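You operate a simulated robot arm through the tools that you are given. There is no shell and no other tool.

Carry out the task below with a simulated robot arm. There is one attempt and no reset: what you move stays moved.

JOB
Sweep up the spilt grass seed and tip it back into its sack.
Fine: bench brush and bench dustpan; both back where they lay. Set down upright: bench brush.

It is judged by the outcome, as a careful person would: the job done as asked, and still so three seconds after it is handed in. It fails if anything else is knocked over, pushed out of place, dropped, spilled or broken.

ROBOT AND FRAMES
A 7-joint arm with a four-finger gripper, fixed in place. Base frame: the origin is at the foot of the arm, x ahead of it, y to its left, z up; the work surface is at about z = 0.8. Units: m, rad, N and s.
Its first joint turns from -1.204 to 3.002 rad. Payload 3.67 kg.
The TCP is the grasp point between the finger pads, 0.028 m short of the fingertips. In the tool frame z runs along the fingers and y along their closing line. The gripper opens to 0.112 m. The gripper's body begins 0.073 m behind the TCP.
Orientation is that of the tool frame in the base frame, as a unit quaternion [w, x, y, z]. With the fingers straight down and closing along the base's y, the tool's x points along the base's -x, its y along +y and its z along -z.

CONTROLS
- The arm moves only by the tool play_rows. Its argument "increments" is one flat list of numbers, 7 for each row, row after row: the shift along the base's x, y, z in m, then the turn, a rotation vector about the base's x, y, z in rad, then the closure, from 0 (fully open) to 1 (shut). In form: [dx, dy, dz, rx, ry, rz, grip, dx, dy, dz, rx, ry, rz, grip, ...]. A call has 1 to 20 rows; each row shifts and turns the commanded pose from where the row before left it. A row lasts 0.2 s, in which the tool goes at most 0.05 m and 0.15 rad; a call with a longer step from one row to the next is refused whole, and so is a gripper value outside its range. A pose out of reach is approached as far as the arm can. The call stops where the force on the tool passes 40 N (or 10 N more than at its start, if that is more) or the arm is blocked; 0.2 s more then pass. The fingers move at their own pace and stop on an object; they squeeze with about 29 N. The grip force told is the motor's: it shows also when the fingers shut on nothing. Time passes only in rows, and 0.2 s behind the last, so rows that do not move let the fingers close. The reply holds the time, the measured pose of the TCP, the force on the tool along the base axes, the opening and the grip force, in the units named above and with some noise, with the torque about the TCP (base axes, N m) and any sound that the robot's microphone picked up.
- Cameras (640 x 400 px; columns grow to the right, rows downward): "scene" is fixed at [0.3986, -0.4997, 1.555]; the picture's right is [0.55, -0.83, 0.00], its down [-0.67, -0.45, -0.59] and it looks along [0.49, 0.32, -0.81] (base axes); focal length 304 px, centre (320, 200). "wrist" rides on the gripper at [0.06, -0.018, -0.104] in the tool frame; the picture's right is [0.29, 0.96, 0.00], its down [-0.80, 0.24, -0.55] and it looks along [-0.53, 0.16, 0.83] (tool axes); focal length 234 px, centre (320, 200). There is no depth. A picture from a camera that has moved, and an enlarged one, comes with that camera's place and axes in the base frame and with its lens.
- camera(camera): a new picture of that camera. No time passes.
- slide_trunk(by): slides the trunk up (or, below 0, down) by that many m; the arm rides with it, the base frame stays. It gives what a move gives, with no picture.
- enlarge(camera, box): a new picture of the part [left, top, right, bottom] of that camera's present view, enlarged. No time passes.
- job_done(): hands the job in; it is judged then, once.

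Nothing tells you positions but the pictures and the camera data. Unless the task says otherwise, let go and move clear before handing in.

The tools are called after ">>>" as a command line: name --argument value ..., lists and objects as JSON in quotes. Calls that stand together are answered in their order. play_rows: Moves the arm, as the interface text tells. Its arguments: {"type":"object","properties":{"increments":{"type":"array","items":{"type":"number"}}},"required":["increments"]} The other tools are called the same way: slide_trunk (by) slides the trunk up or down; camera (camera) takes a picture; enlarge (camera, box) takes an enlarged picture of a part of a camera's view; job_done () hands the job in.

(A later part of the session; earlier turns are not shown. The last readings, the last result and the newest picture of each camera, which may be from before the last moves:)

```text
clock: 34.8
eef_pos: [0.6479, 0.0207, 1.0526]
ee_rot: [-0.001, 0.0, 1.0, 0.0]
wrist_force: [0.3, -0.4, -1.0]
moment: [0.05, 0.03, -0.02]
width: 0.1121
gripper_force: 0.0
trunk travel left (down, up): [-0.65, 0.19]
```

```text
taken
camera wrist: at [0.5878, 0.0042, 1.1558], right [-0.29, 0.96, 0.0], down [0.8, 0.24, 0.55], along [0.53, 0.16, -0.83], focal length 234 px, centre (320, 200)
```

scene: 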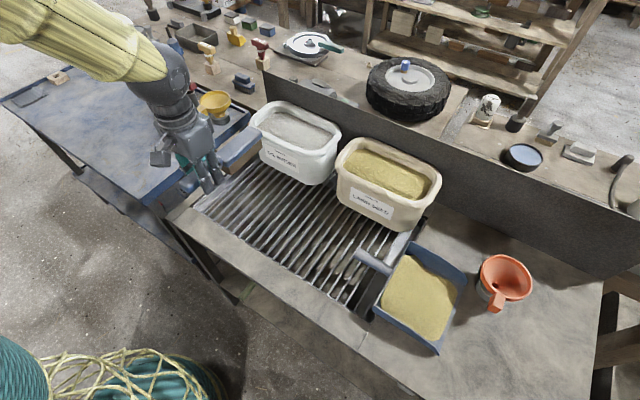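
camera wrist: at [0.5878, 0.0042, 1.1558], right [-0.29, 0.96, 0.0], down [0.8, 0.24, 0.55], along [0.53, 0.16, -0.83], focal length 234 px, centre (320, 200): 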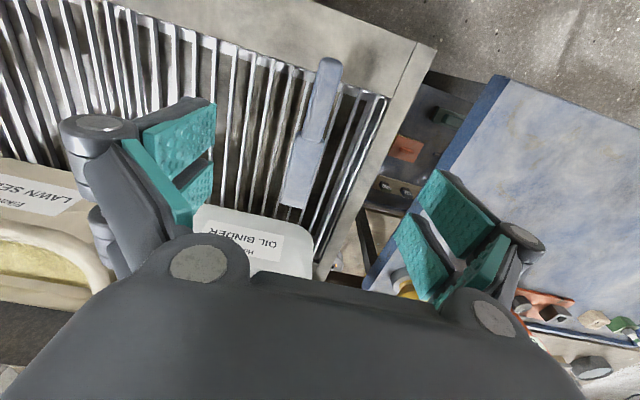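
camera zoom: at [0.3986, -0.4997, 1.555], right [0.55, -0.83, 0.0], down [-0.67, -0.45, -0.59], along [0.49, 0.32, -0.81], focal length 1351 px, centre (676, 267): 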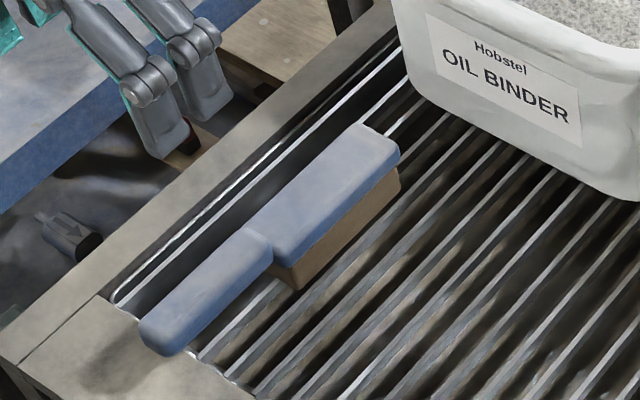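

The brush is back in its original spot, upright. Next is the pan: I'll move above its handle for a close look before choosing the grasp.

>>> play_rows --increments '[0.005, -0.044, 0, 0, 0, 0, 0, 0.005, -0.044, 0, 0, 0, 0, 0, 0.005, -0.044, 0, 0, 0, 0, 0, 0.005, -0.044, 0, 0, 0, 0, 0, 0.005, -0.044, 0, 0, 0, 0, 0, 0.005, -0.044, 0, 0, 0, 0, 0, 0.005, -0.044, 0, 0, 0, 0, 0, 0.005, -0.044, 0, 0, 0, 0, 0, 0.005, -0.044, 0, 0, 0, 0, 0, 0.005, -0.046, 0, 0, 0, 0, 0, 0, 0, 0, 0, 0, 0, 0]'

>>> camera --camera "wrist"

>>> enlarge --camera "wrist" --box '[120, 20, 400, 240]'

>>> camera --camera "scene"

```text
clock: 37.2
eef_pos: [0.6976, -0.4193, 1.0525]
ee_rot: [0.0, -0.001, 1.0, 0.0]
wrist_force: [0.6, 0.8, -0.3]
moment: [-0.05, 0.01, 0.0]
width: 0.1119
gripper_force: 0.1
trunk travel left (down, up): [-0.65, 0.19]
```

```text
taken
camera wrist: at [0.6381, -0.4369, 1.1563], right [-0.29, 0.96, 0.0], down [0.8, 0.24, 0.55], along [0.53, 0.16, -0.83], focal length 234 px, centre (320, 200)
```

wrist: 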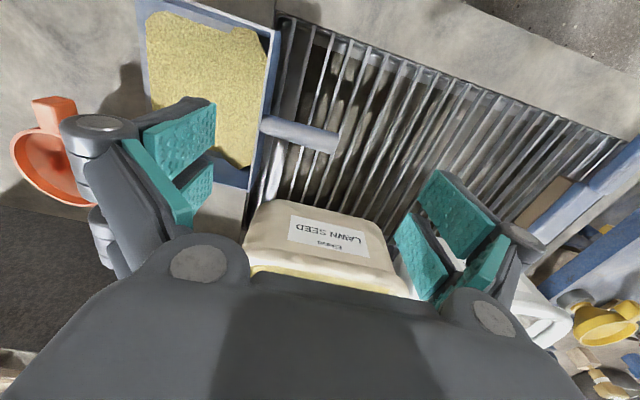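

```text
1.82 times, centred on (260, 130) of wrist
camera zoom: at [0.6381, -0.4369, 1.1563], right [-0.29, 0.96, 0.0], down [0.8, 0.24, 0.55], along [0.53, 0.16, -0.83], focal length 426 px, centre (429, 327)
```

zoom: 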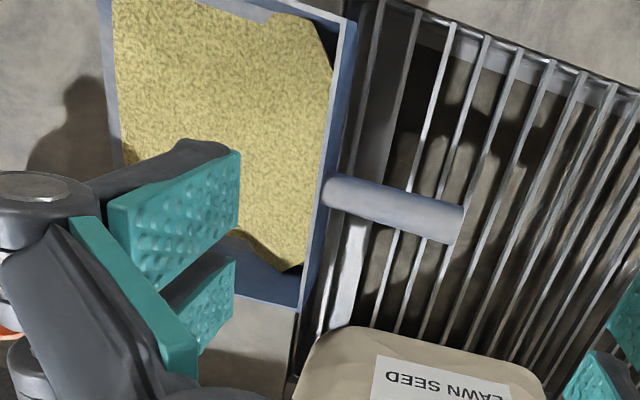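

```text
taken
```

scene: 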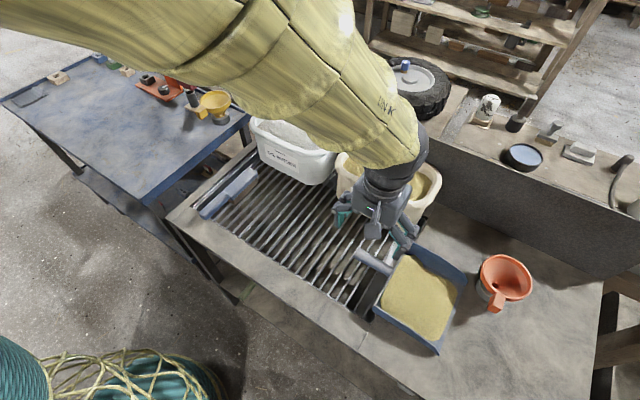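

I can see the pan handle running along y near x≈0.75, about 25 mm thick. I'll turn the tool by -90° so the fingers will close along x and look at the handle from closer.

>>> play_rows --increments '[0.004, 0.002, -0.004, 0, 0, -0.1428, 0, 0.004, 0.002, -0.004, 0, 0, -0.1428, 0, 0.004, 0.002, -0.004, 0, 0, -0.1428, 0, 0.004, 0.002, -0.004, 0, 0, -0.1428, 0, 0.004, 0.002, -0.004, 0, 0, -0.1428, 0, 0.004, 0.002, -0.004, 0, 0, -0.1428, 0, 0.004, 0.002, -0.004, 0, 0, -0.1428, 0, 0.004, 0.002, -0.004, 0, 0, -0.1428, 0, 0.004, 0.002, -0.004, 0, 0, -0.1428, 0, 0.004, 0.002, -0.004, 0, 0, -0.1428, 0, 0.004, 0.002, -0.004, 0, 0, -0.1428, 0, 0, 0, 0, 0, 0, 0, 0]'

>>> camera --camera "wrist"

>>> enlarge --camera "scene" --box '[320, 150, 500, 370]'

```text
clock: 39.8
eef_pos: [0.7425, -0.3986, 1.0076]
ee_rot: [0.001, 0.707, 0.707, -0.001]
wrist_force: [-0.8, 0.0, 0.0]
moment: [0.0, -0.01, 0.01]
width: 0.1117
gripper_force: 0.0
trunk travel left (down, up): [-0.65, 0.19]
```

```text
taken
camera wrist: at [0.725, -0.3378, 1.1112], right [0.96, 0.29, 0.0], down [0.24, -0.8, 0.55], along [0.16, -0.53, -0.83], focal length 234 px, centre (320, 200)
```

wrist: 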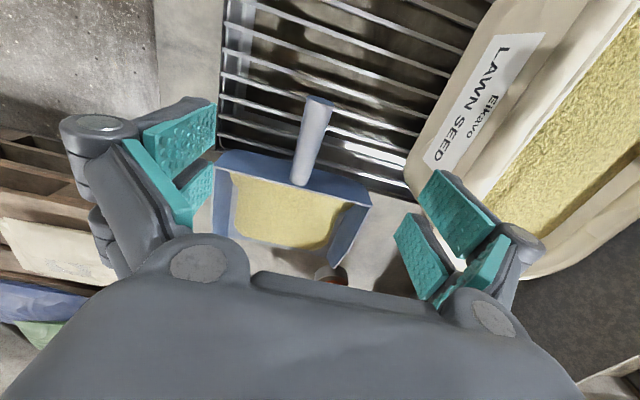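

```text
1.82 times, centred on (410, 260) of scene
camera zoom: at [0.3986, -0.4997, 1.555], right [0.55, -0.83, 0.0], down [-0.67, -0.45, -0.59], along [0.49, 0.32, -0.81], focal length 552 px, centre (156, 91)
```

zoom: 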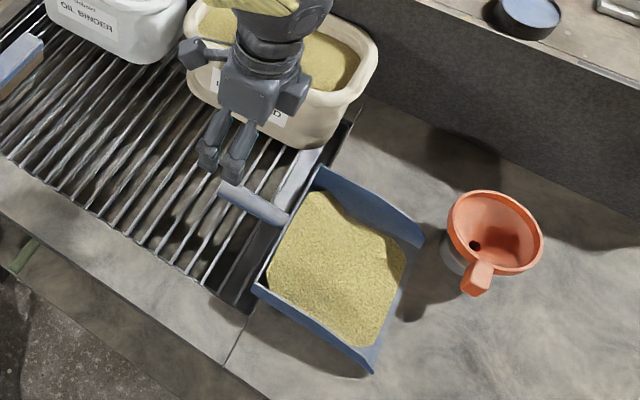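

>>> enlarge --camera "wrist" --box '[200, 70, 400, 250]'

>>> enlarge --camera "scene" --box '[370, 210, 440, 260]'

```text
2.22 times, centred on (300, 160) of wrist
camera zoom: at [0.725, -0.3378, 1.1112], right [0.96, 0.29, 0.0], down [0.24, -0.8, 0.55], along [0.16, -0.53, -0.83], focal length 520 px, centre (364, 289)
```

zoom: 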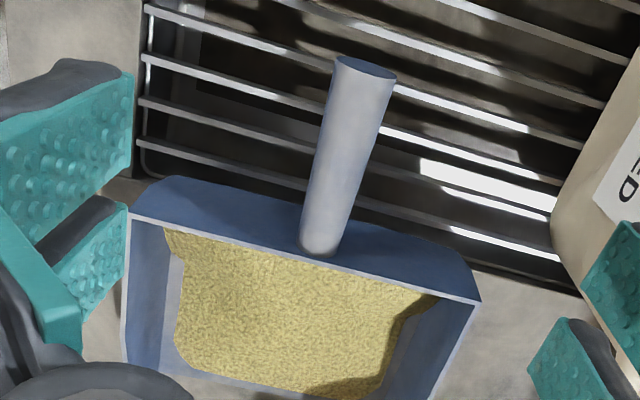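

```text
8.00 times, centred on (405, 235) of scene
camera zoom: at [0.3986, -0.4997, 1.555], right [0.55, -0.83, 0.0], down [-0.67, -0.45, -0.59], along [0.49, 0.32, -0.81], focal length 2431 px, centre (-360, -80)
```

zoom: 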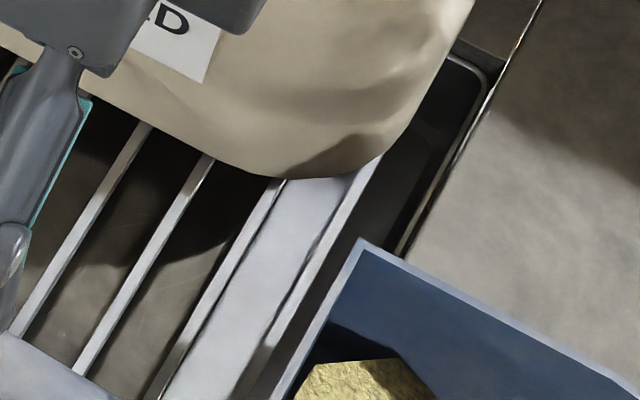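

Triangulating: the pan's rear rim is at z≈0.86, y≈-0.485, x≈0.64–0.84, and the handle runs from y≈-0.48 to -0.387 at x≈0.74, z≈0.84. Before grasping I want the tub's rim height, so I'll enlarge it too.

>>> enlarge --camera "wrist" --box '[400, 0, 640, 200]'

>>> enlarge --camera "scene" --box '[320, 120, 460, 250]'

```text
2.00 times, centred on (520, 100) of wrist
camera zoom: at [0.725, -0.3378, 1.1112], right [0.96, 0.29, 0.0], down [0.24, -0.8, 0.55], along [0.16, -0.53, -0.83], focal length 468 px, centre (-80, 400)
```

zoom: 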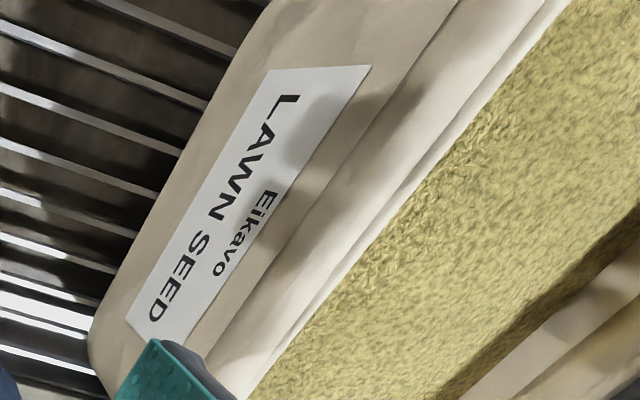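

```text
3.08 times, centred on (390, 185) of scene
camera zoom: at [0.3986, -0.4997, 1.555], right [0.55, -0.83, 0.0], down [-0.67, -0.45, -0.59], along [0.49, 0.32, -0.81], focal length 935 px, centre (105, 246)
```

zoom: 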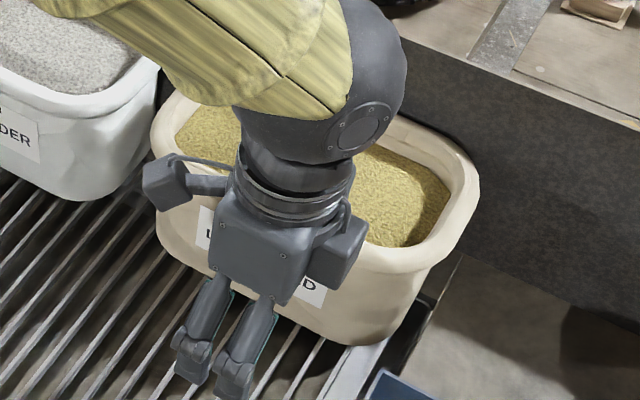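

Tub rim is near z≈0.95, with its opening about x 0.895–1.03, y -0.47 to -0.235. I'll lean the tool 45° (body toward +y) so the pads lie well along the handle and pouring later is comfortable, then hover above the handle and check.

>>> play_rows --increments '[0, 0, 0, -0.1309, 0, 0, 0, 0, 0, 0, -0.1309, 0, 0, 0, 0, 0, 0, -0.1309, 0, 0, 0, 0, 0, 0, -0.1309, 0, 0, 0, 0, 0, 0, -0.1309, 0, 0, 0, 0, 0, 0, -0.1309, 0, 0, 0, -0.001, -0.02, -0.02, 0, 0, 0, 0, -0.002, -0.022, -0.02, 0, 0, 0, 0, 0, 0, -0.02, 0, 0, 0, 0, 0, 0, 0, 0, 0, 0, 0]'

>>> camera --camera "wrist"

>>> enlarge --camera "scene" --box '[320, 130, 500, 300]'

```text
clock: 42.0
eef_pos: [0.7418, -0.4408, 0.9483]
ee_rot: [0.272, 0.652, 0.653, -0.271]
wrist_force: [0.1, 0.4, 0.5]
moment: [-0.02, 0.03, 0.01]
width: 0.112
gripper_force: 0.1
trunk travel left (down, up): [-0.65, 0.19]
```

```text
taken
camera wrist: at [0.7235, -0.3236, 0.9787], right [0.96, 0.21, -0.2], down [0.24, -0.17, 0.96], along [0.16, -0.96, -0.21], focal length 234 px, centre (320, 200)
```

wrist: 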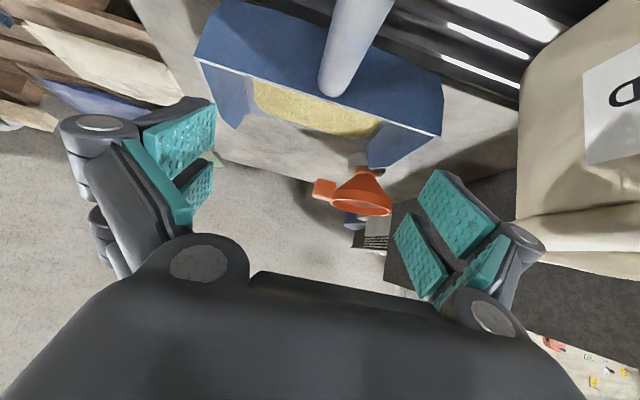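

```text
2.35 times, centred on (410, 215) of scene
camera zoom: at [0.3986, -0.4997, 1.555], right [0.55, -0.83, 0.0], down [-0.67, -0.45, -0.59], along [0.49, 0.32, -0.81], focal length 715 px, centre (108, 165)
```

zoom: 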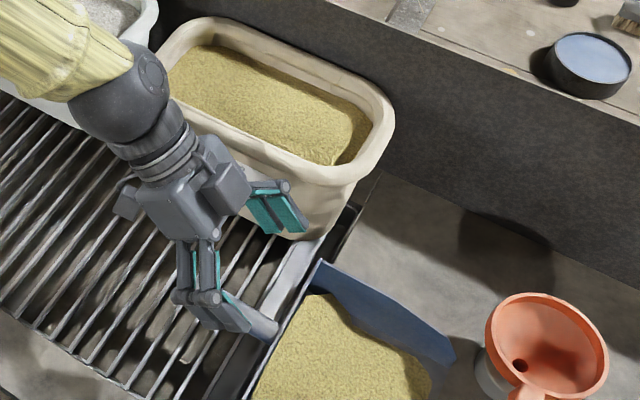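

The handle is centred between the fingers at x≈0.7415 and the tool holds the 45° lean. I'll lower onto the handle in steps.

>>> play_rows --increments '[0, 0, -0.03, 0, 0, 0, 0, 0, 0, -0.03, 0, 0, 0, 0, 0, 0, -0.025, 0, 0, 0, 0, 0, 0, -0.015, 0, 0, 0, 0.2, 0, 0, 0, 0, 0, 0, 0.3]'

>>> enlarge --camera "scene" --box '[340, 180, 460, 290]'

>>> camera --camera "wrist"

```text
clock: 43.2
eef_pos: [0.7416, -0.4392, 0.8484]
ee_rot: [0.271, 0.653, 0.653, -0.271]
wrist_force: [-0.3, -0.9, 0.8]
moment: [-0.02, -0.03, 0.01]
width: 0.0783
gripper_force: 0.1
trunk travel left (down, up): [-0.65, 0.19]
```

```text
3.64 times, centred on (400, 235) of scene
camera zoom: at [0.3986, -0.4997, 1.555], right [0.55, -0.83, 0.0], down [-0.67, -0.45, -0.59], along [0.49, 0.32, -0.81], focal length 1105 px, centre (29, 73)
```

zoom: 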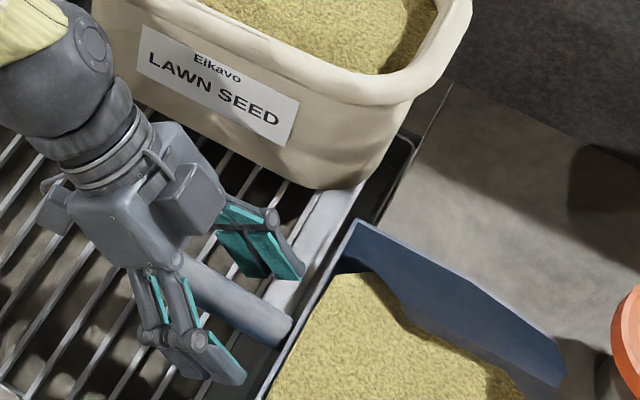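

```text
taken
camera wrist: at [0.7234, -0.3236, 0.8791], right [0.96, 0.2, -0.2], down [0.24, -0.17, 0.96], along [0.16, -0.96, -0.21], focal length 234 px, centre (320, 200)
```

wrist: 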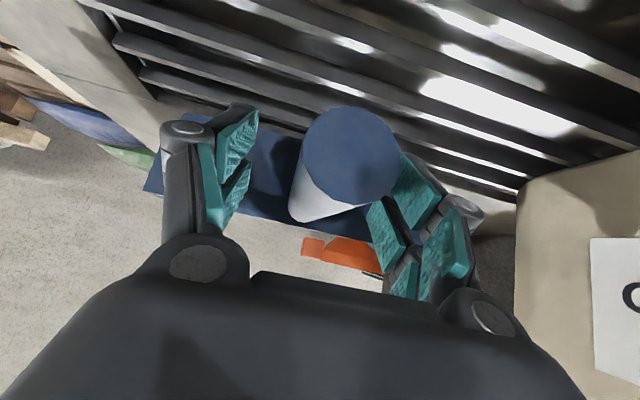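

The handle axis is at z≈0.848, right at the TCP, and centred between the fingers. I'll close the gripper here.

>>> play_rows --increments '[0, 0, -0.001, 0, 0, 0, 0.5, 0, 0, 0, 0, 0, 0, 0.65, 0, 0, 0, 0, 0, 0, 0.8, 0, 0, 0, 0, 0, 0, 1, 0, 0, 0, 0, 0, 0, 1, 0, 0, 0, 0, 0, 0, 1]'

>>> enlarge --camera "scene" --box '[350, 220, 480, 370]'

```text
clock: 44.6
eef_pos: [0.7416, -0.441, 0.8464]
ee_rot: [0.27, 0.653, 0.653, -0.271]
wrist_force: [0.3, -0.6, -0.1]
moment: [-0.04, -0.1, -0.1]
width: 0.0257
gripper_force: 28.7
trunk travel left (down, up): [-0.65, 0.19]
```

```text
2.67 times, centred on (415, 295) of scene
camera zoom: at [0.3986, -0.4997, 1.555], right [0.55, -0.83, 0.0], down [-0.67, -0.45, -0.59], along [0.49, 0.32, -0.81], focal length 810 px, centre (67, -53)
```

zoom: 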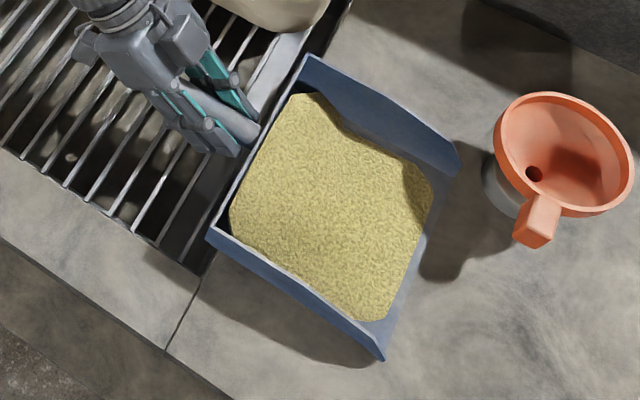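

The pan hasn't shifted and the handle is gripped at 0.0257 m. I'll test with a small lift while tilting the mouth slightly up, to see whether the grip holds without drooping.

>>> play_rows --increments '[0, 0, 0.003, -0.03, 0, 0, 1, 0, 0, 0.005, -0.03, 0, 0, 1, 0, 0, 0.006, -0.03, 0, 0, 1, 0, 0, 0, 0, 0, 0, 1]'

>>> enlarge --camera "scene" --box '[350, 220, 480, 370]'

>>> camera --camera "wrist"

```text
clock: 45.6
eef_pos: [0.7408, -0.4396, 0.8597]
ee_rot: [0.299, 0.64, 0.641, -0.3]
wrist_force: [-0.5, 0.4, -2.7]
moment: [0.27, 0.0, 0.02]
width: 0.0257
gripper_force: 29.6
trunk travel left (down, up): [-0.65, 0.19]
```

```text
2.67 times, centred on (415, 295) of scene
camera zoom: at [0.3986, -0.4997, 1.555], right [0.55, -0.83, 0.0], down [-0.67, -0.45, -0.59], along [0.49, 0.32, -0.81], focal length 810 px, centre (67, -53)
```

zoom: 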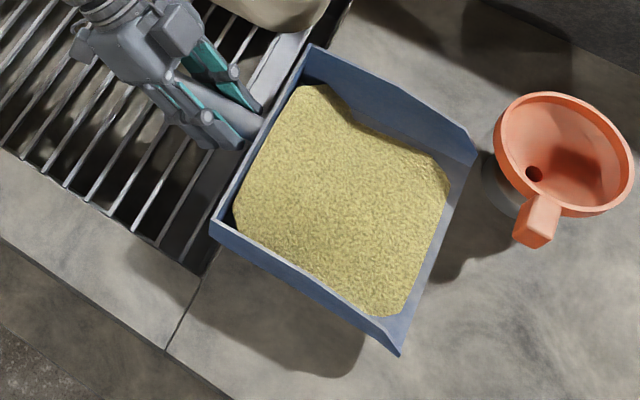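

```text
taken
camera wrist: at [0.7227, -0.3211, 0.8809], right [0.96, 0.19, -0.22], down [0.24, -0.09, 0.97], along [0.16, -0.98, -0.13], focal length 234 px, centre (320, 200)
```

wrist: 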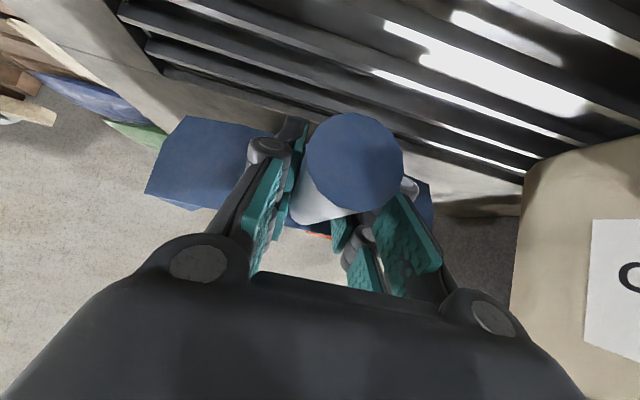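

The pan is fully airborne, level and slightly mouth-up, and the grip holds (payload about 0.28 kg). I'll add a little more mouth-up tilt and lift straight up clear of the tub and funnel.

>>> play_rows --increments '[-0.003, 0, 0.02, -0.02, 0, 0, 1, -0.004, 0, 0.025, -0.02, 0, 0, 1, -0.004, 0, 0.03, -0.02, 0, 0, 1, -0.004, 0, 0.035, -0.02, 0, 0, 1, 0, 0, 0.035, 0, 0, 0, 1, 0, 0, 0.035, 0, 0, 0, 1, 0, 0, 0.035, 0, 0, 0, 1, 0, 0, 0.03, 0, 0, 0, 1, 0, 0, 0, 0, 0, 0, 1]'

>>> camera --camera "scene"

>>> camera --camera "wrist"

```text
clock: 47.4
eef_pos: [0.6935, -0.4562, 0.9915]
ee_rot: [0.265, 0.611, 0.646, -0.374]
wrist_force: [0.4, -0.1, -2.2]
moment: [0.3, -0.03, -0.05]
width: 0.0257
gripper_force: 28.8
trunk travel left (down, up): [-0.65, 0.19]
stopped in row 8: the arm was blocked; the commanded pose is now the measured one
```

```text
taken
```

scene: 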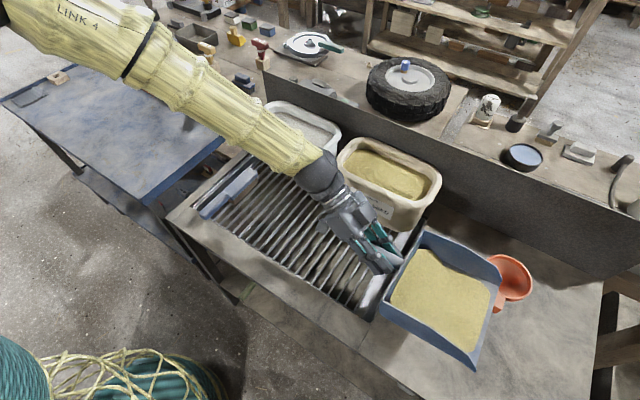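

```text
taken
camera wrist: at [0.6802, -0.3359, 1.0058], right [0.91, 0.15, -0.38], down [0.39, -0.03, 0.92], along [0.12, -0.99, -0.09], focal length 234 px, centre (320, 200)
```

wrist: 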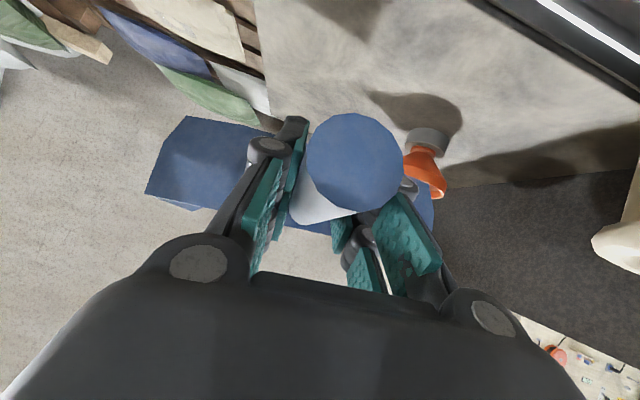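

The arm ran into what looks like a joint limit at this leaned orientation: it stopped at z≈0.99 with the pan rolled about 9° but the seed still in it, and nothing else has moved. I'll lift with the trunk instead, since that keeps the joints as they are.

>>> slide_trunk --by 0.05

>>> camera --camera "scene"

```text
clock: 48.3
eef_pos: [0.6919, -0.4567, 1.0427]
ee_rot: [0.265, 0.611, 0.645, -0.374]
wrist_force: [0.0, -0.1, -2.9]
moment: [0.27, 0.0, -0.01]
width: 0.0259
gripper_force: 28.8
trunk travel left (down, up): [-0.7, 0.14]
```

```text
taken
```

scene: 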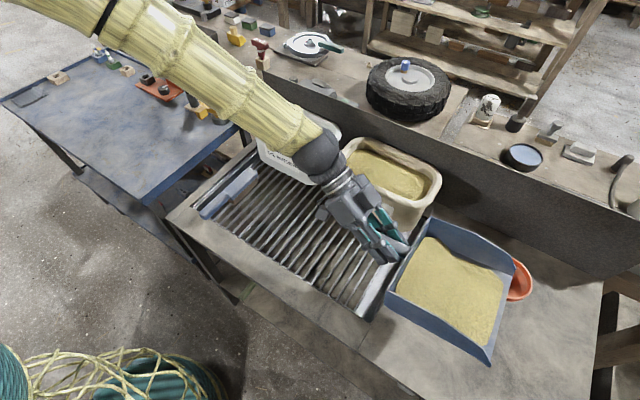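

The trunk lift works smoothly and the seed stays put. I'll raise it further so the pan clears the tub well before I turn it.

>>> slide_trunk --by 0.13

>>> camera --camera "scene"

```text
clock: 49.9
eef_pos: [0.6928, -0.4558, 1.173]
ee_rot: [0.266, 0.611, 0.646, -0.372]
wrist_force: [-0.3, -0.2, -2.9]
moment: [0.26, 0.0, 0.0]
width: 0.0257
gripper_force: 28.9
trunk travel left (down, up): [-0.83, 0.01]
```

```text
taken
```

scene: 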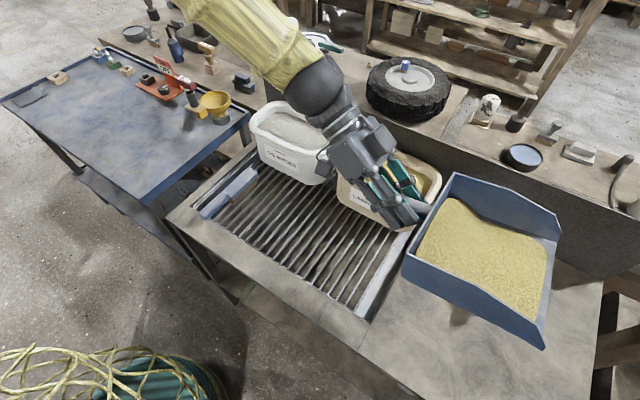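

The pan is now well above the tub, seed intact. I'll start yawing it about the handle toward +x (mouth toward the tub) in modest steps, taking out the roll as I go.

>>> play_rows --increments '[0, 0, 0, 0, 0, 0.06, 1, 0, 0, 0, 0, 0, 0.1, 1, 0, 0, 0, 0, 0, 0.1, 1, 0, 0, 0, 0, 0, 0.1, 1, 0, 0, 0, 0, 0, 0.1, 1, 0, 0, 0, 0, 0, 0.06, 1]'

>>> camera --camera "scene"

```text
clock: 51.5
eef_pos: [0.6749, -0.468, 1.1363]
ee_rot: [0.325, 0.428, 0.787, -0.303]
wrist_force: [0.5, 0.6, -2.5]
moment: [0.24, 0.13, 0.02]
width: 0.0258
gripper_force: 28.8
trunk travel left (down, up): [-0.83, 0.01]
stopped in row 6: the arm was blocked; the commanded pose is now the measured one
```

```text
taken
```

scene: 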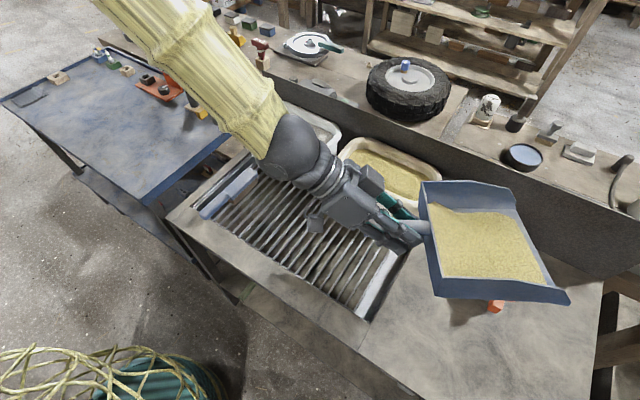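

The arm was blocked again partway (mouth now points about -61° azimuth, roll about 11°), with the seed still in the pan. I'll try small corrective rotations to find which way the wrist is free: first taking out the roll.

>>> play_rows --increments '[0, 0, 0, 0.032, -0.058, 0, 1, 0, 0, 0, 0.032, -0.058, 0, 1, 0, 0, 0, 0, 0, 0, 1]'

```text
clock: 52.3
eef_pos: [0.6765, -0.4646, 1.1404]
ee_rot: [0.359, 0.453, 0.776, -0.254]
wrist_force: [0.3, 0.9, -2.0]
moment: [0.2, 0.11, 0.0]
width: 0.0254
gripper_force: 28.9
trunk travel left (down, up): [-0.83, 0.01]
```

The roll correction was followed well (now about 4°). I'll finish it and then try yawing further in small steps.

>>> play_rows --increments '[0, 0, 0, 0.03, -0.058, 0, 1, 0, 0, 0, 0, 0, 0.05, 1, 0, 0, 0, 0, 0, 0.05, 1, 0, 0, 0, 0, 0, 0.05, 1, 0, 0, 0, 0, 0, 0, 1]'

```text
clock: 53.5
eef_pos: [0.6775, -0.4651, 1.1384]
ee_rot: [0.39, 0.407, 0.801, -0.2]
wrist_force: [0.4, 1.2, -2.5]
moment: [0.18, 0.18, -0.03]
width: 0.0256
gripper_force: 29.4
trunk travel left (down, up): [-0.83, 0.01]
```

Roll is now zero and yaw is progressing freely (mouth azimuth about -54°). I'll continue yawing.

>>> play_rows --increments '[0, 0, 0, 0, 0, 0.06, 1, 0, 0, 0, 0, 0, 0.06, 1, 0, 0, 0, 0, 0, 0.06, 1, 0, 0, 0, 0, 0, 0.06, 1, 0, 0, 0, 0, 0, 0.06, 1, 0, 0, 0, 0, 0, 0.06, 1, 0, 0, 0, 0, 0, 0, 1]'

>>> camera --camera "scene"

```text
clock: 55.1
eef_pos: [0.6759, -0.4667, 1.1391]
ee_rot: [0.419, 0.257, 0.861, -0.127]
wrist_force: [-0.1, 0.1, -2.6]
moment: [0.14, 0.23, -0.02]
width: 0.0257
gripper_force: 29.0
trunk travel left (down, up): [-0.83, 0.01]
```

```text
taken
```

scene: 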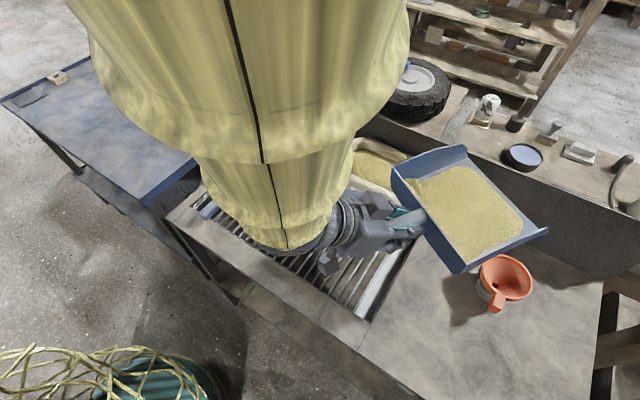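

Progress is smooth, the mouth now at about -33°. I'll continue to bring the mouth to +x.

>>> play_rows --increments '[0, 0, 0, 0, 0, 0.06, 1, 0, 0, 0, 0, 0, 0.06, 1, 0, 0, 0, 0, 0, 0.06, 1, 0, 0, 0, 0, 0, 0.06, 1, 0, 0, 0, 0, 0, 0.06, 1, 0, 0, 0, 0, 0, 0.06, 1, 0, 0, 0, 0, 0, 0.06, 1, 0, 0, 0, 0, 0, 0.06, 1, 0, 0, 0, 0, 0, 0.06, 1, 0, 0, 0, 0, 0, 0, 1]'

>>> camera --camera "scene"

>>> camera --camera "wrist"

```text
clock: 57.3
eef_pos: [0.6778, -0.4675, 1.1375]
ee_rot: [0.437, 0.017, 0.899, -0.009]
wrist_force: [-0.2, -0.5, -3.2]
moment: [0.05, 0.26, -0.03]
width: 0.0259
gripper_force: 29.0
trunk travel left (down, up): [-0.83, 0.01]
```

```text
taken
```

scene: 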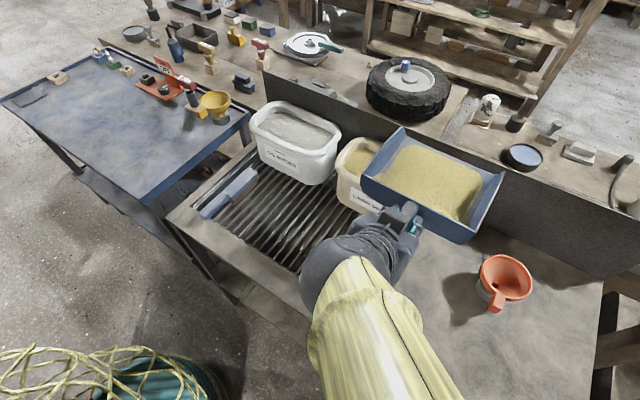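

```text
taken
camera wrist: at [0.5575, -0.4798, 1.1551], right [-0.14, 0.96, -0.23], down [0.07, 0.24, 0.97], along [0.99, 0.12, -0.1], focal length 234 px, centre (320, 200)
```

wrist: 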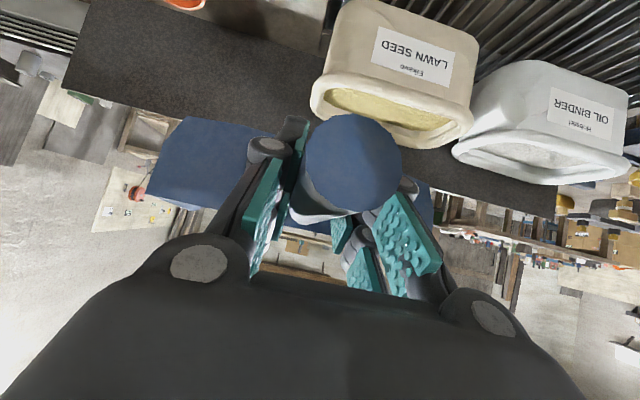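

The mouth now faces +x almost exactly, the pan is slightly mouth-up and full. I'll shift it over so the lip sits above the tub opening (TCP near x 0.736, y -0.352), still mouth-up.

>>> play_rows --increments '[0.009, 0.023, -0.006, 0, 0, 0.0076, 1, 0.009, 0.023, -0.006, 0, 0, 0.0076, 1, 0.01, 0.023, -0.006, 0, 0, 0.0076, 1, 0.01, 0.023, -0.006, 0, 0, 0.0076, 1, 0.01, 0.023, -0.006, 0, 0, 0.0076, 1, 0.01, 0, -0.007, 0, 0, 0, 1, 0, 0, 0, 0, 0, 0, 1]'

>>> camera --camera "scene"

>>> enlarge --camera "scene" --box '[310, 90, 510, 260]'

>>> camera --camera "wrist"

```text
clock: 58.9
eef_pos: [0.7347, -0.3529, 1.1019]
ee_rot: [0.438, 0.001, 0.899, -0.001]
wrist_force: [0.1, -0.1, -2.7]
moment: [-0.03, 0.26, 0.02]
width: 0.0257
gripper_force: 29.0
trunk travel left (down, up): [-0.83, 0.01]
```

```text
taken
```

scene: 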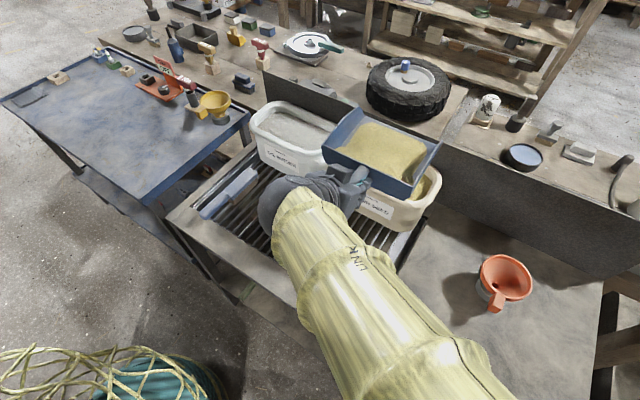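

```text
2.35 times, centred on (410, 175) of scene
camera zoom: at [0.3986, -0.4997, 1.555], right [0.55, -0.83, 0.0], down [-0.67, -0.45, -0.59], along [0.49, 0.32, -0.81], focal length 715 px, centre (108, 259)
```

zoom: 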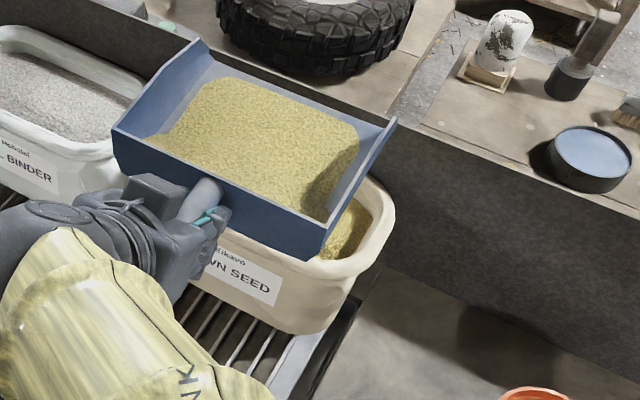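

```text
taken
camera wrist: at [0.6158, -0.369, 1.1176], right [-0.18, 0.96, -0.23], down [0.06, 0.24, 0.97], along [0.98, 0.16, -0.1], focal length 234 px, centre (320, 200)
```

wrist: 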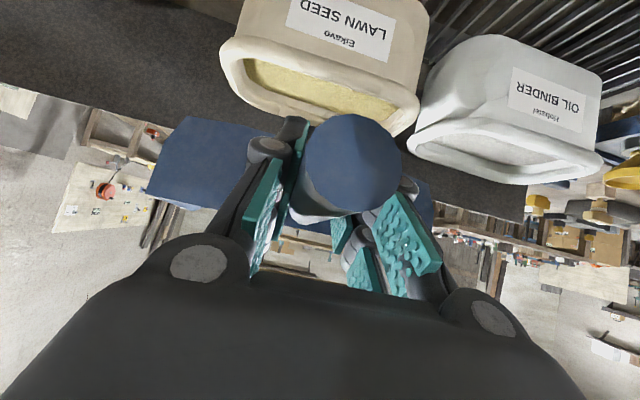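

The lip sits at x≈0.95 over the tub's opening and the mouth's sides (y≈-0.45 to -0.24) line up with it. I'll start pitching the mouth down, moving the hand so that the lip stays above the opening.

>>> play_rows --increments '[0.003, -0.002, 0.006, 0, 0.0655, 0, 1, 0.0035, -0.002, 0.006, 0, 0.0655, 0, 1, 0.0035, -0.002, 0.006, 0, 0.0655, 0, 1, 0.0036, -0.001, 0.006, 0, 0.0655, 0, 1]'

>>> enlarge --camera "scene" --box '[310, 90, 510, 260]'

```text
clock: 59.9
eef_pos: [0.7485, -0.3579, 1.1254]
ee_rot: [0.315, 0.001, 0.949, -0.002]
wrist_force: [0.6, -0.8, -3.5]
moment: [-0.04, 0.24, -0.02]
width: 0.0255
gripper_force: 28.7
trunk travel left (down, up): [-0.83, 0.01]
```

```text
2.35 times, centred on (410, 175) of scene
camera zoom: at [0.3986, -0.4997, 1.555], right [0.55, -0.83, 0.0], down [-0.67, -0.45, -0.59], along [0.49, 0.32, -0.81], focal length 715 px, centre (108, 259)
```

zoom: 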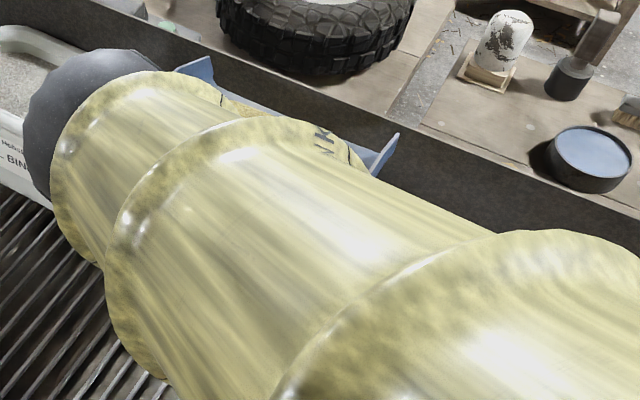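

The forearm now hides much of the scene view, but the pose is exactly as commanded (about 8° mouth-down). I'll continue the pitch and use the wrist camera to watch.

>>> play_rows --increments '[0.006, 0, 0.008, 0, 0.0655, 0, 1, 0.007, 0, 0.008, 0, 0.0655, 0, 1, 0.007, 0, 0.008, 0, 0.0655, 0, 1, 0.007, 0, 0.007, 0, 0.0655, 0, 1]'

>>> camera --camera "scene"

>>> camera --camera "wrist"

```text
clock: 60.9
eef_pos: [0.7755, -0.3585, 1.1567]
ee_rot: [0.188, 0.001, 0.982, -0.003]
wrist_force: [0.0, 0.9, -2.8]
moment: [0.02, 0.21, 0.04]
width: 0.0256
gripper_force: 28.5
trunk travel left (down, up): [-0.83, 0.01]
```

```text
taken
```

scene: 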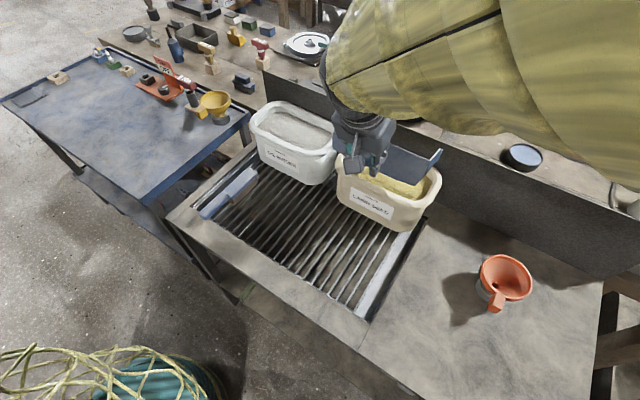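

```text
taken
camera wrist: at [0.6807, -0.3748, 1.23], right [-0.27, 0.96, -0.11], down [0.53, 0.24, 0.81], along [0.8, 0.16, -0.58], focal length 234 px, centre (320, 200)
```

wrist: 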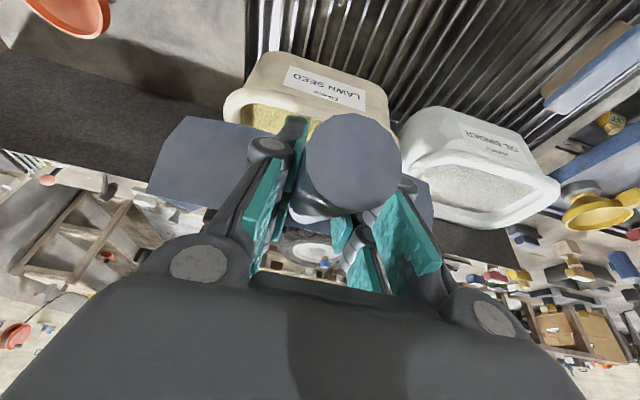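

>>> enlarge --camera "scene" --box '[310, 100, 460, 240]'

>>> enlarge --camera "wrist" --box '[140, 40, 440, 280]'

```text
2.86 times, centred on (385, 170) of scene
camera zoom: at [0.3986, -0.4997, 1.555], right [0.55, -0.83, 0.0], down [-0.67, -0.45, -0.59], along [0.49, 0.32, -0.81], focal length 868 px, centre (134, 286)
```

zoom: 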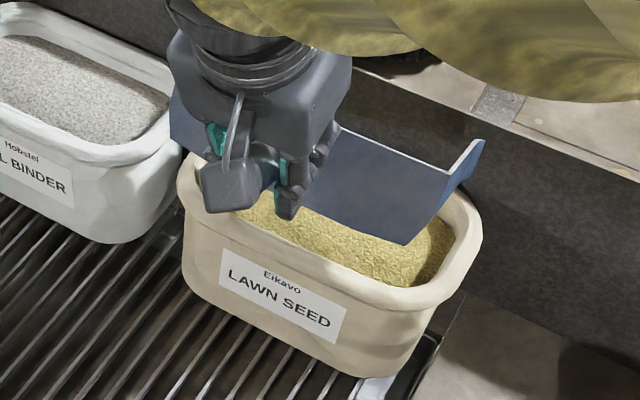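

```text
1.67 times, centred on (290, 160) of wrist
camera zoom: at [0.6807, -0.3748, 1.23], right [-0.27, 0.96, -0.11], down [0.53, 0.24, 0.81], along [0.8, 0.16, -0.58], focal length 390 px, centre (370, 267)
```

zoom: 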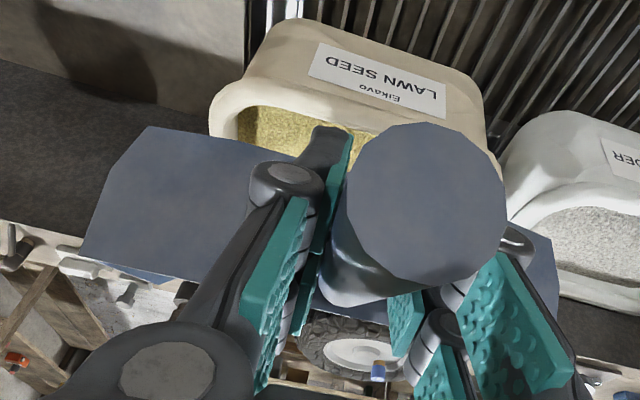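

About 23° mouth-down now, the mouth is above the tub opening and no seed has moved yet. I'll keep pitching.

>>> play_rows --increments '[0.009, 0.001, 0.011, 0, 0.0655, 0, 1, 0.01, 0.001, 0.011, 0, 0.0655, 0, 1, 0.01, 0.001, 0.011, 0, 0.0655, 0, 1, 0.01, 0, 0.01, 0, 0.0655, 0, 1]'

>>> camera --camera "scene"

>>> enlarge --camera "wrist" --box '[140, 40, 440, 280]'

```text
clock: 61.9
eef_pos: [0.8149, -0.3558, 1.1992]
ee_rot: [0.059, 0.0, 0.998, -0.002]
wrist_force: [0.1, 1.1, -2.4]
moment: [-0.02, 0.13, 0.03]
width: 0.0254
gripper_force: 29.1
trunk travel left (down, up): [-0.83, 0.01]
```

```text
taken
```

scene: 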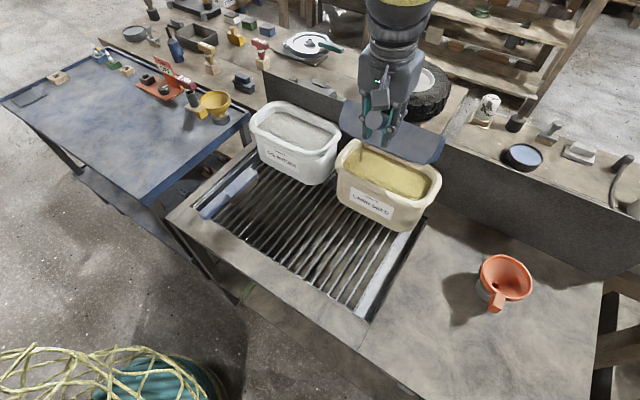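

```text
1.67 times, centred on (290, 160) of wrist
camera zoom: at [0.7434, -0.3725, 1.2948], right [-0.29, 0.96, -0.04], down [0.73, 0.24, 0.64], along [0.63, 0.16, -0.76], focal length 390 px, centre (370, 267)
```

zoom: 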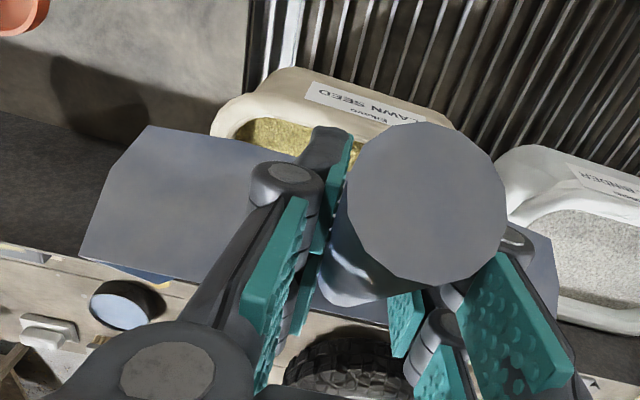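

>>> enlarge --camera "scene" --box '[310, 80, 470, 240]'

```text
2.50 times, centred on (390, 160) of scene
camera zoom: at [0.3986, -0.4997, 1.555], right [0.55, -0.83, 0.0], down [-0.67, -0.45, -0.59], along [0.49, 0.32, -0.81], focal length 760 px, centre (145, 300)
```

zoom: 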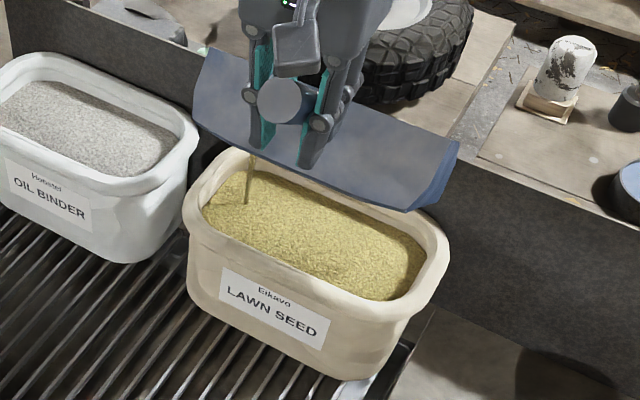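

Seed has begun to stream from the lip and lands inside the tub, near its +y end. I'll nudge the pan slightly toward -y and keep that corner the low one, so the stream stays well inside, and pause to let it run.

>>> play_rows --increments '[0, -0.01, 0, -0.015, 0, 0, 1, 0, -0.01, 0, -0.015, 0, 0, 1, 0, 0, 0, 0, 0, 0, 1]'

>>> enlarge --camera "scene" --box '[310, 80, 470, 240]'

```text
clock: 62.7
eef_pos: [0.8136, -0.3762, 1.1996]
ee_rot: [0.06, -0.001, 0.998, -0.017]
wrist_force: [0.1, -0.6, -3.2]
moment: [0.03, 0.12, 0.04]
width: 0.0255
gripper_force: 28.9
trunk travel left (down, up): [-0.83, 0.01]
```

```text
2.50 times, centred on (390, 160) of scene
camera zoom: at [0.3986, -0.4997, 1.555], right [0.55, -0.83, 0.0], down [-0.67, -0.45, -0.59], along [0.49, 0.32, -0.81], focal length 760 px, centre (145, 300)
```

zoom: 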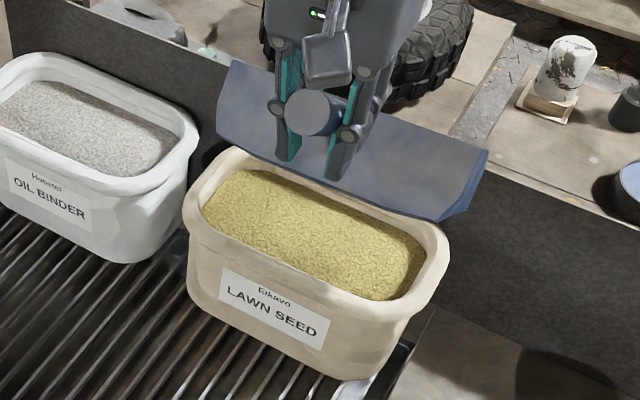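

No stream is visible at this angle now. I'll recentre slightly and continue pitching to empty the pan, keeping the lip over the opening.

>>> play_rows --increments '[0.012, 0.005, 0.008, 0, 0.0655, 0, 1, 0.012, 0.005, 0.008, 0, 0.0655, 0, 1]'

>>> enlarge --camera "scene" --box '[310, 80, 470, 240]'

```text
clock: 63.3
eef_pos: [0.8384, -0.3665, 1.2144]
ee_rot: [-0.005, -0.002, 1.0, -0.017]
wrist_force: [0.8, 0.1, -1.3]
moment: [-0.01, 0.11, -0.01]
width: 0.0256
gripper_force: 29.0
trunk travel left (down, up): [-0.83, 0.01]
```

```text
2.50 times, centred on (390, 160) of scene
camera zoom: at [0.3986, -0.4997, 1.555], right [0.55, -0.83, 0.0], down [-0.67, -0.45, -0.59], along [0.49, 0.32, -0.81], focal length 760 px, centre (145, 300)
```

zoom: 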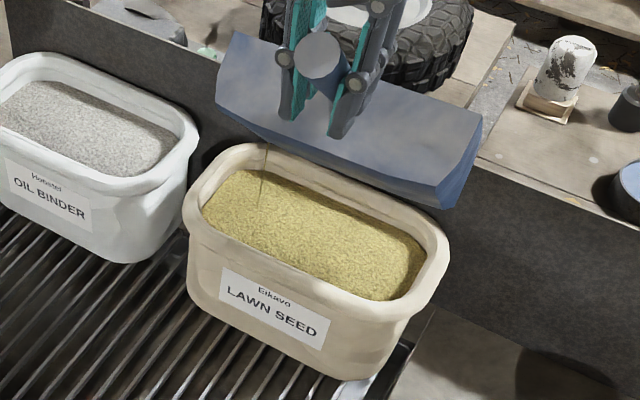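

A thin stream is still falling inside the tub. I'll pitch on to about 60° and pause.

>>> play_rows --increments '[0.012, 0.001, 0.007, 0, 0.0655, 0, 1, 0.012, 0.001, 0.007, 0, 0.0655, 0, 1, 0.012, 0, 0.006, 0, 0.0655, 0, 1, 0.013, 0, 0.006, 0, 0.0655, 0, 1, 0, 0, 0, 0, 0, 0, 1, 0, 0, 0, 0, 0, 0, 1, 0, 0, 0, 0, 0, 0, 1]'

>>> camera --camera "scene"

>>> enlarge --camera "scene" --box '[310, 80, 470, 240]'

>>> camera --camera "wrist"

```text
clock: 64.9
eef_pos: [0.8873, -0.3645, 1.2417]
ee_rot: [-0.136, -0.004, 0.991, -0.016]
wrist_force: [0.3, -0.6, -1.8]
moment: [0.0, 0.07, 0.03]
width: 0.0255
gripper_force: 28.8
trunk travel left (down, up): [-0.83, 0.01]
```

```text
taken
```

scene: 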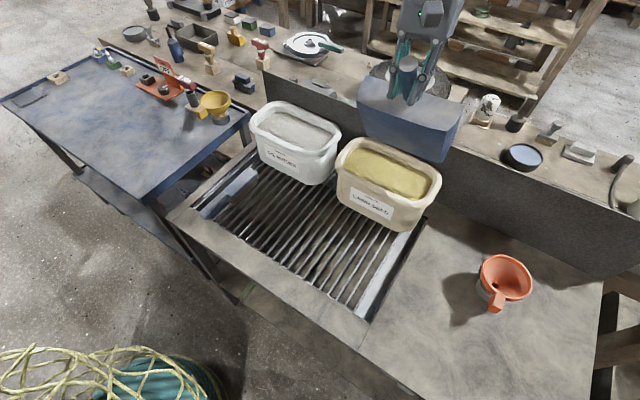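

```text
2.50 times, centred on (390, 160) of scene
camera zoom: at [0.3986, -0.4997, 1.555], right [0.55, -0.83, 0.0], down [-0.67, -0.45, -0.59], along [0.49, 0.32, -0.81], focal length 760 px, centre (145, 300)
```

zoom: 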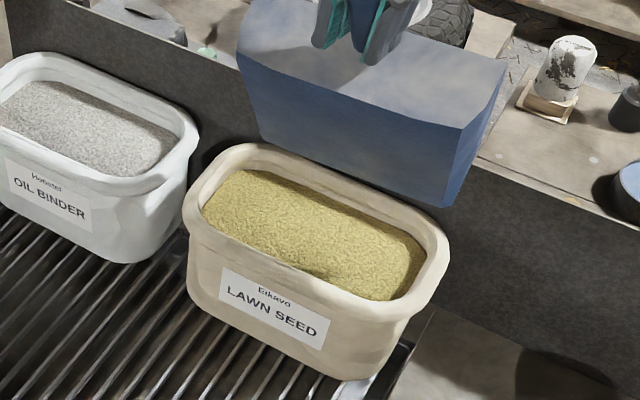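

```text
taken
camera wrist: at [0.8588, -0.3777, 1.3578], right [-0.29, 0.96, 0.05], down [0.91, 0.26, 0.31], along [0.28, 0.13, -0.95], focal length 234 px, centre (320, 200)
```

wrist: 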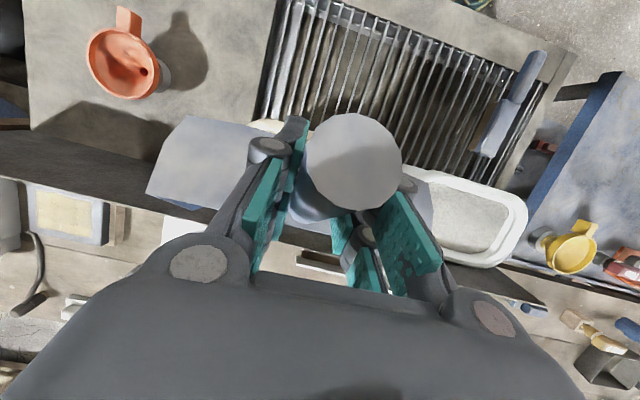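

The stream has stopped and the load on the wrist has dropped from about 2.8 N to 1.8 N. I'll tip a bit steeper (about 70°) with a pause to shake out any remainder.

>>> play_rows --increments '[0.008, 0, 0.003, 0, 0.06, 0, 1, 0.008, 0, 0.003, 0, 0.06, 0, 1, 0.007, 0, 0.002, 0, 0.05, 0, 1, 0, 0, 0, 0, 0, 0, 1, 0, 0, 0, 0, 0, 0, 1, 0, 0, 0, 0, 0, 0, 1, 0, 0, 0, 0, 0, 0, 1]'

>>> enlarge --camera "scene" --box '[310, 80, 470, 240]'

```text
clock: 66.5
eef_pos: [0.9098, -0.3644, 1.2509]
ee_rot: [-0.219, -0.005, 0.976, -0.015]
wrist_force: [-0.2, 0.0, -2.0]
moment: [0.01, -0.01, -0.02]
width: 0.0255
gripper_force: 28.5
trunk travel left (down, up): [-0.83, 0.01]
```

```text
2.50 times, centred on (390, 160) of scene
camera zoom: at [0.3986, -0.4997, 1.555], right [0.55, -0.83, 0.0], down [-0.67, -0.45, -0.59], along [0.49, 0.32, -0.81], focal length 760 px, centre (145, 300)
```

zoom: 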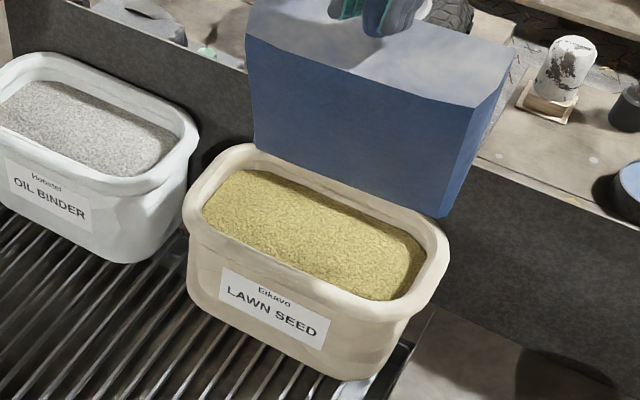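

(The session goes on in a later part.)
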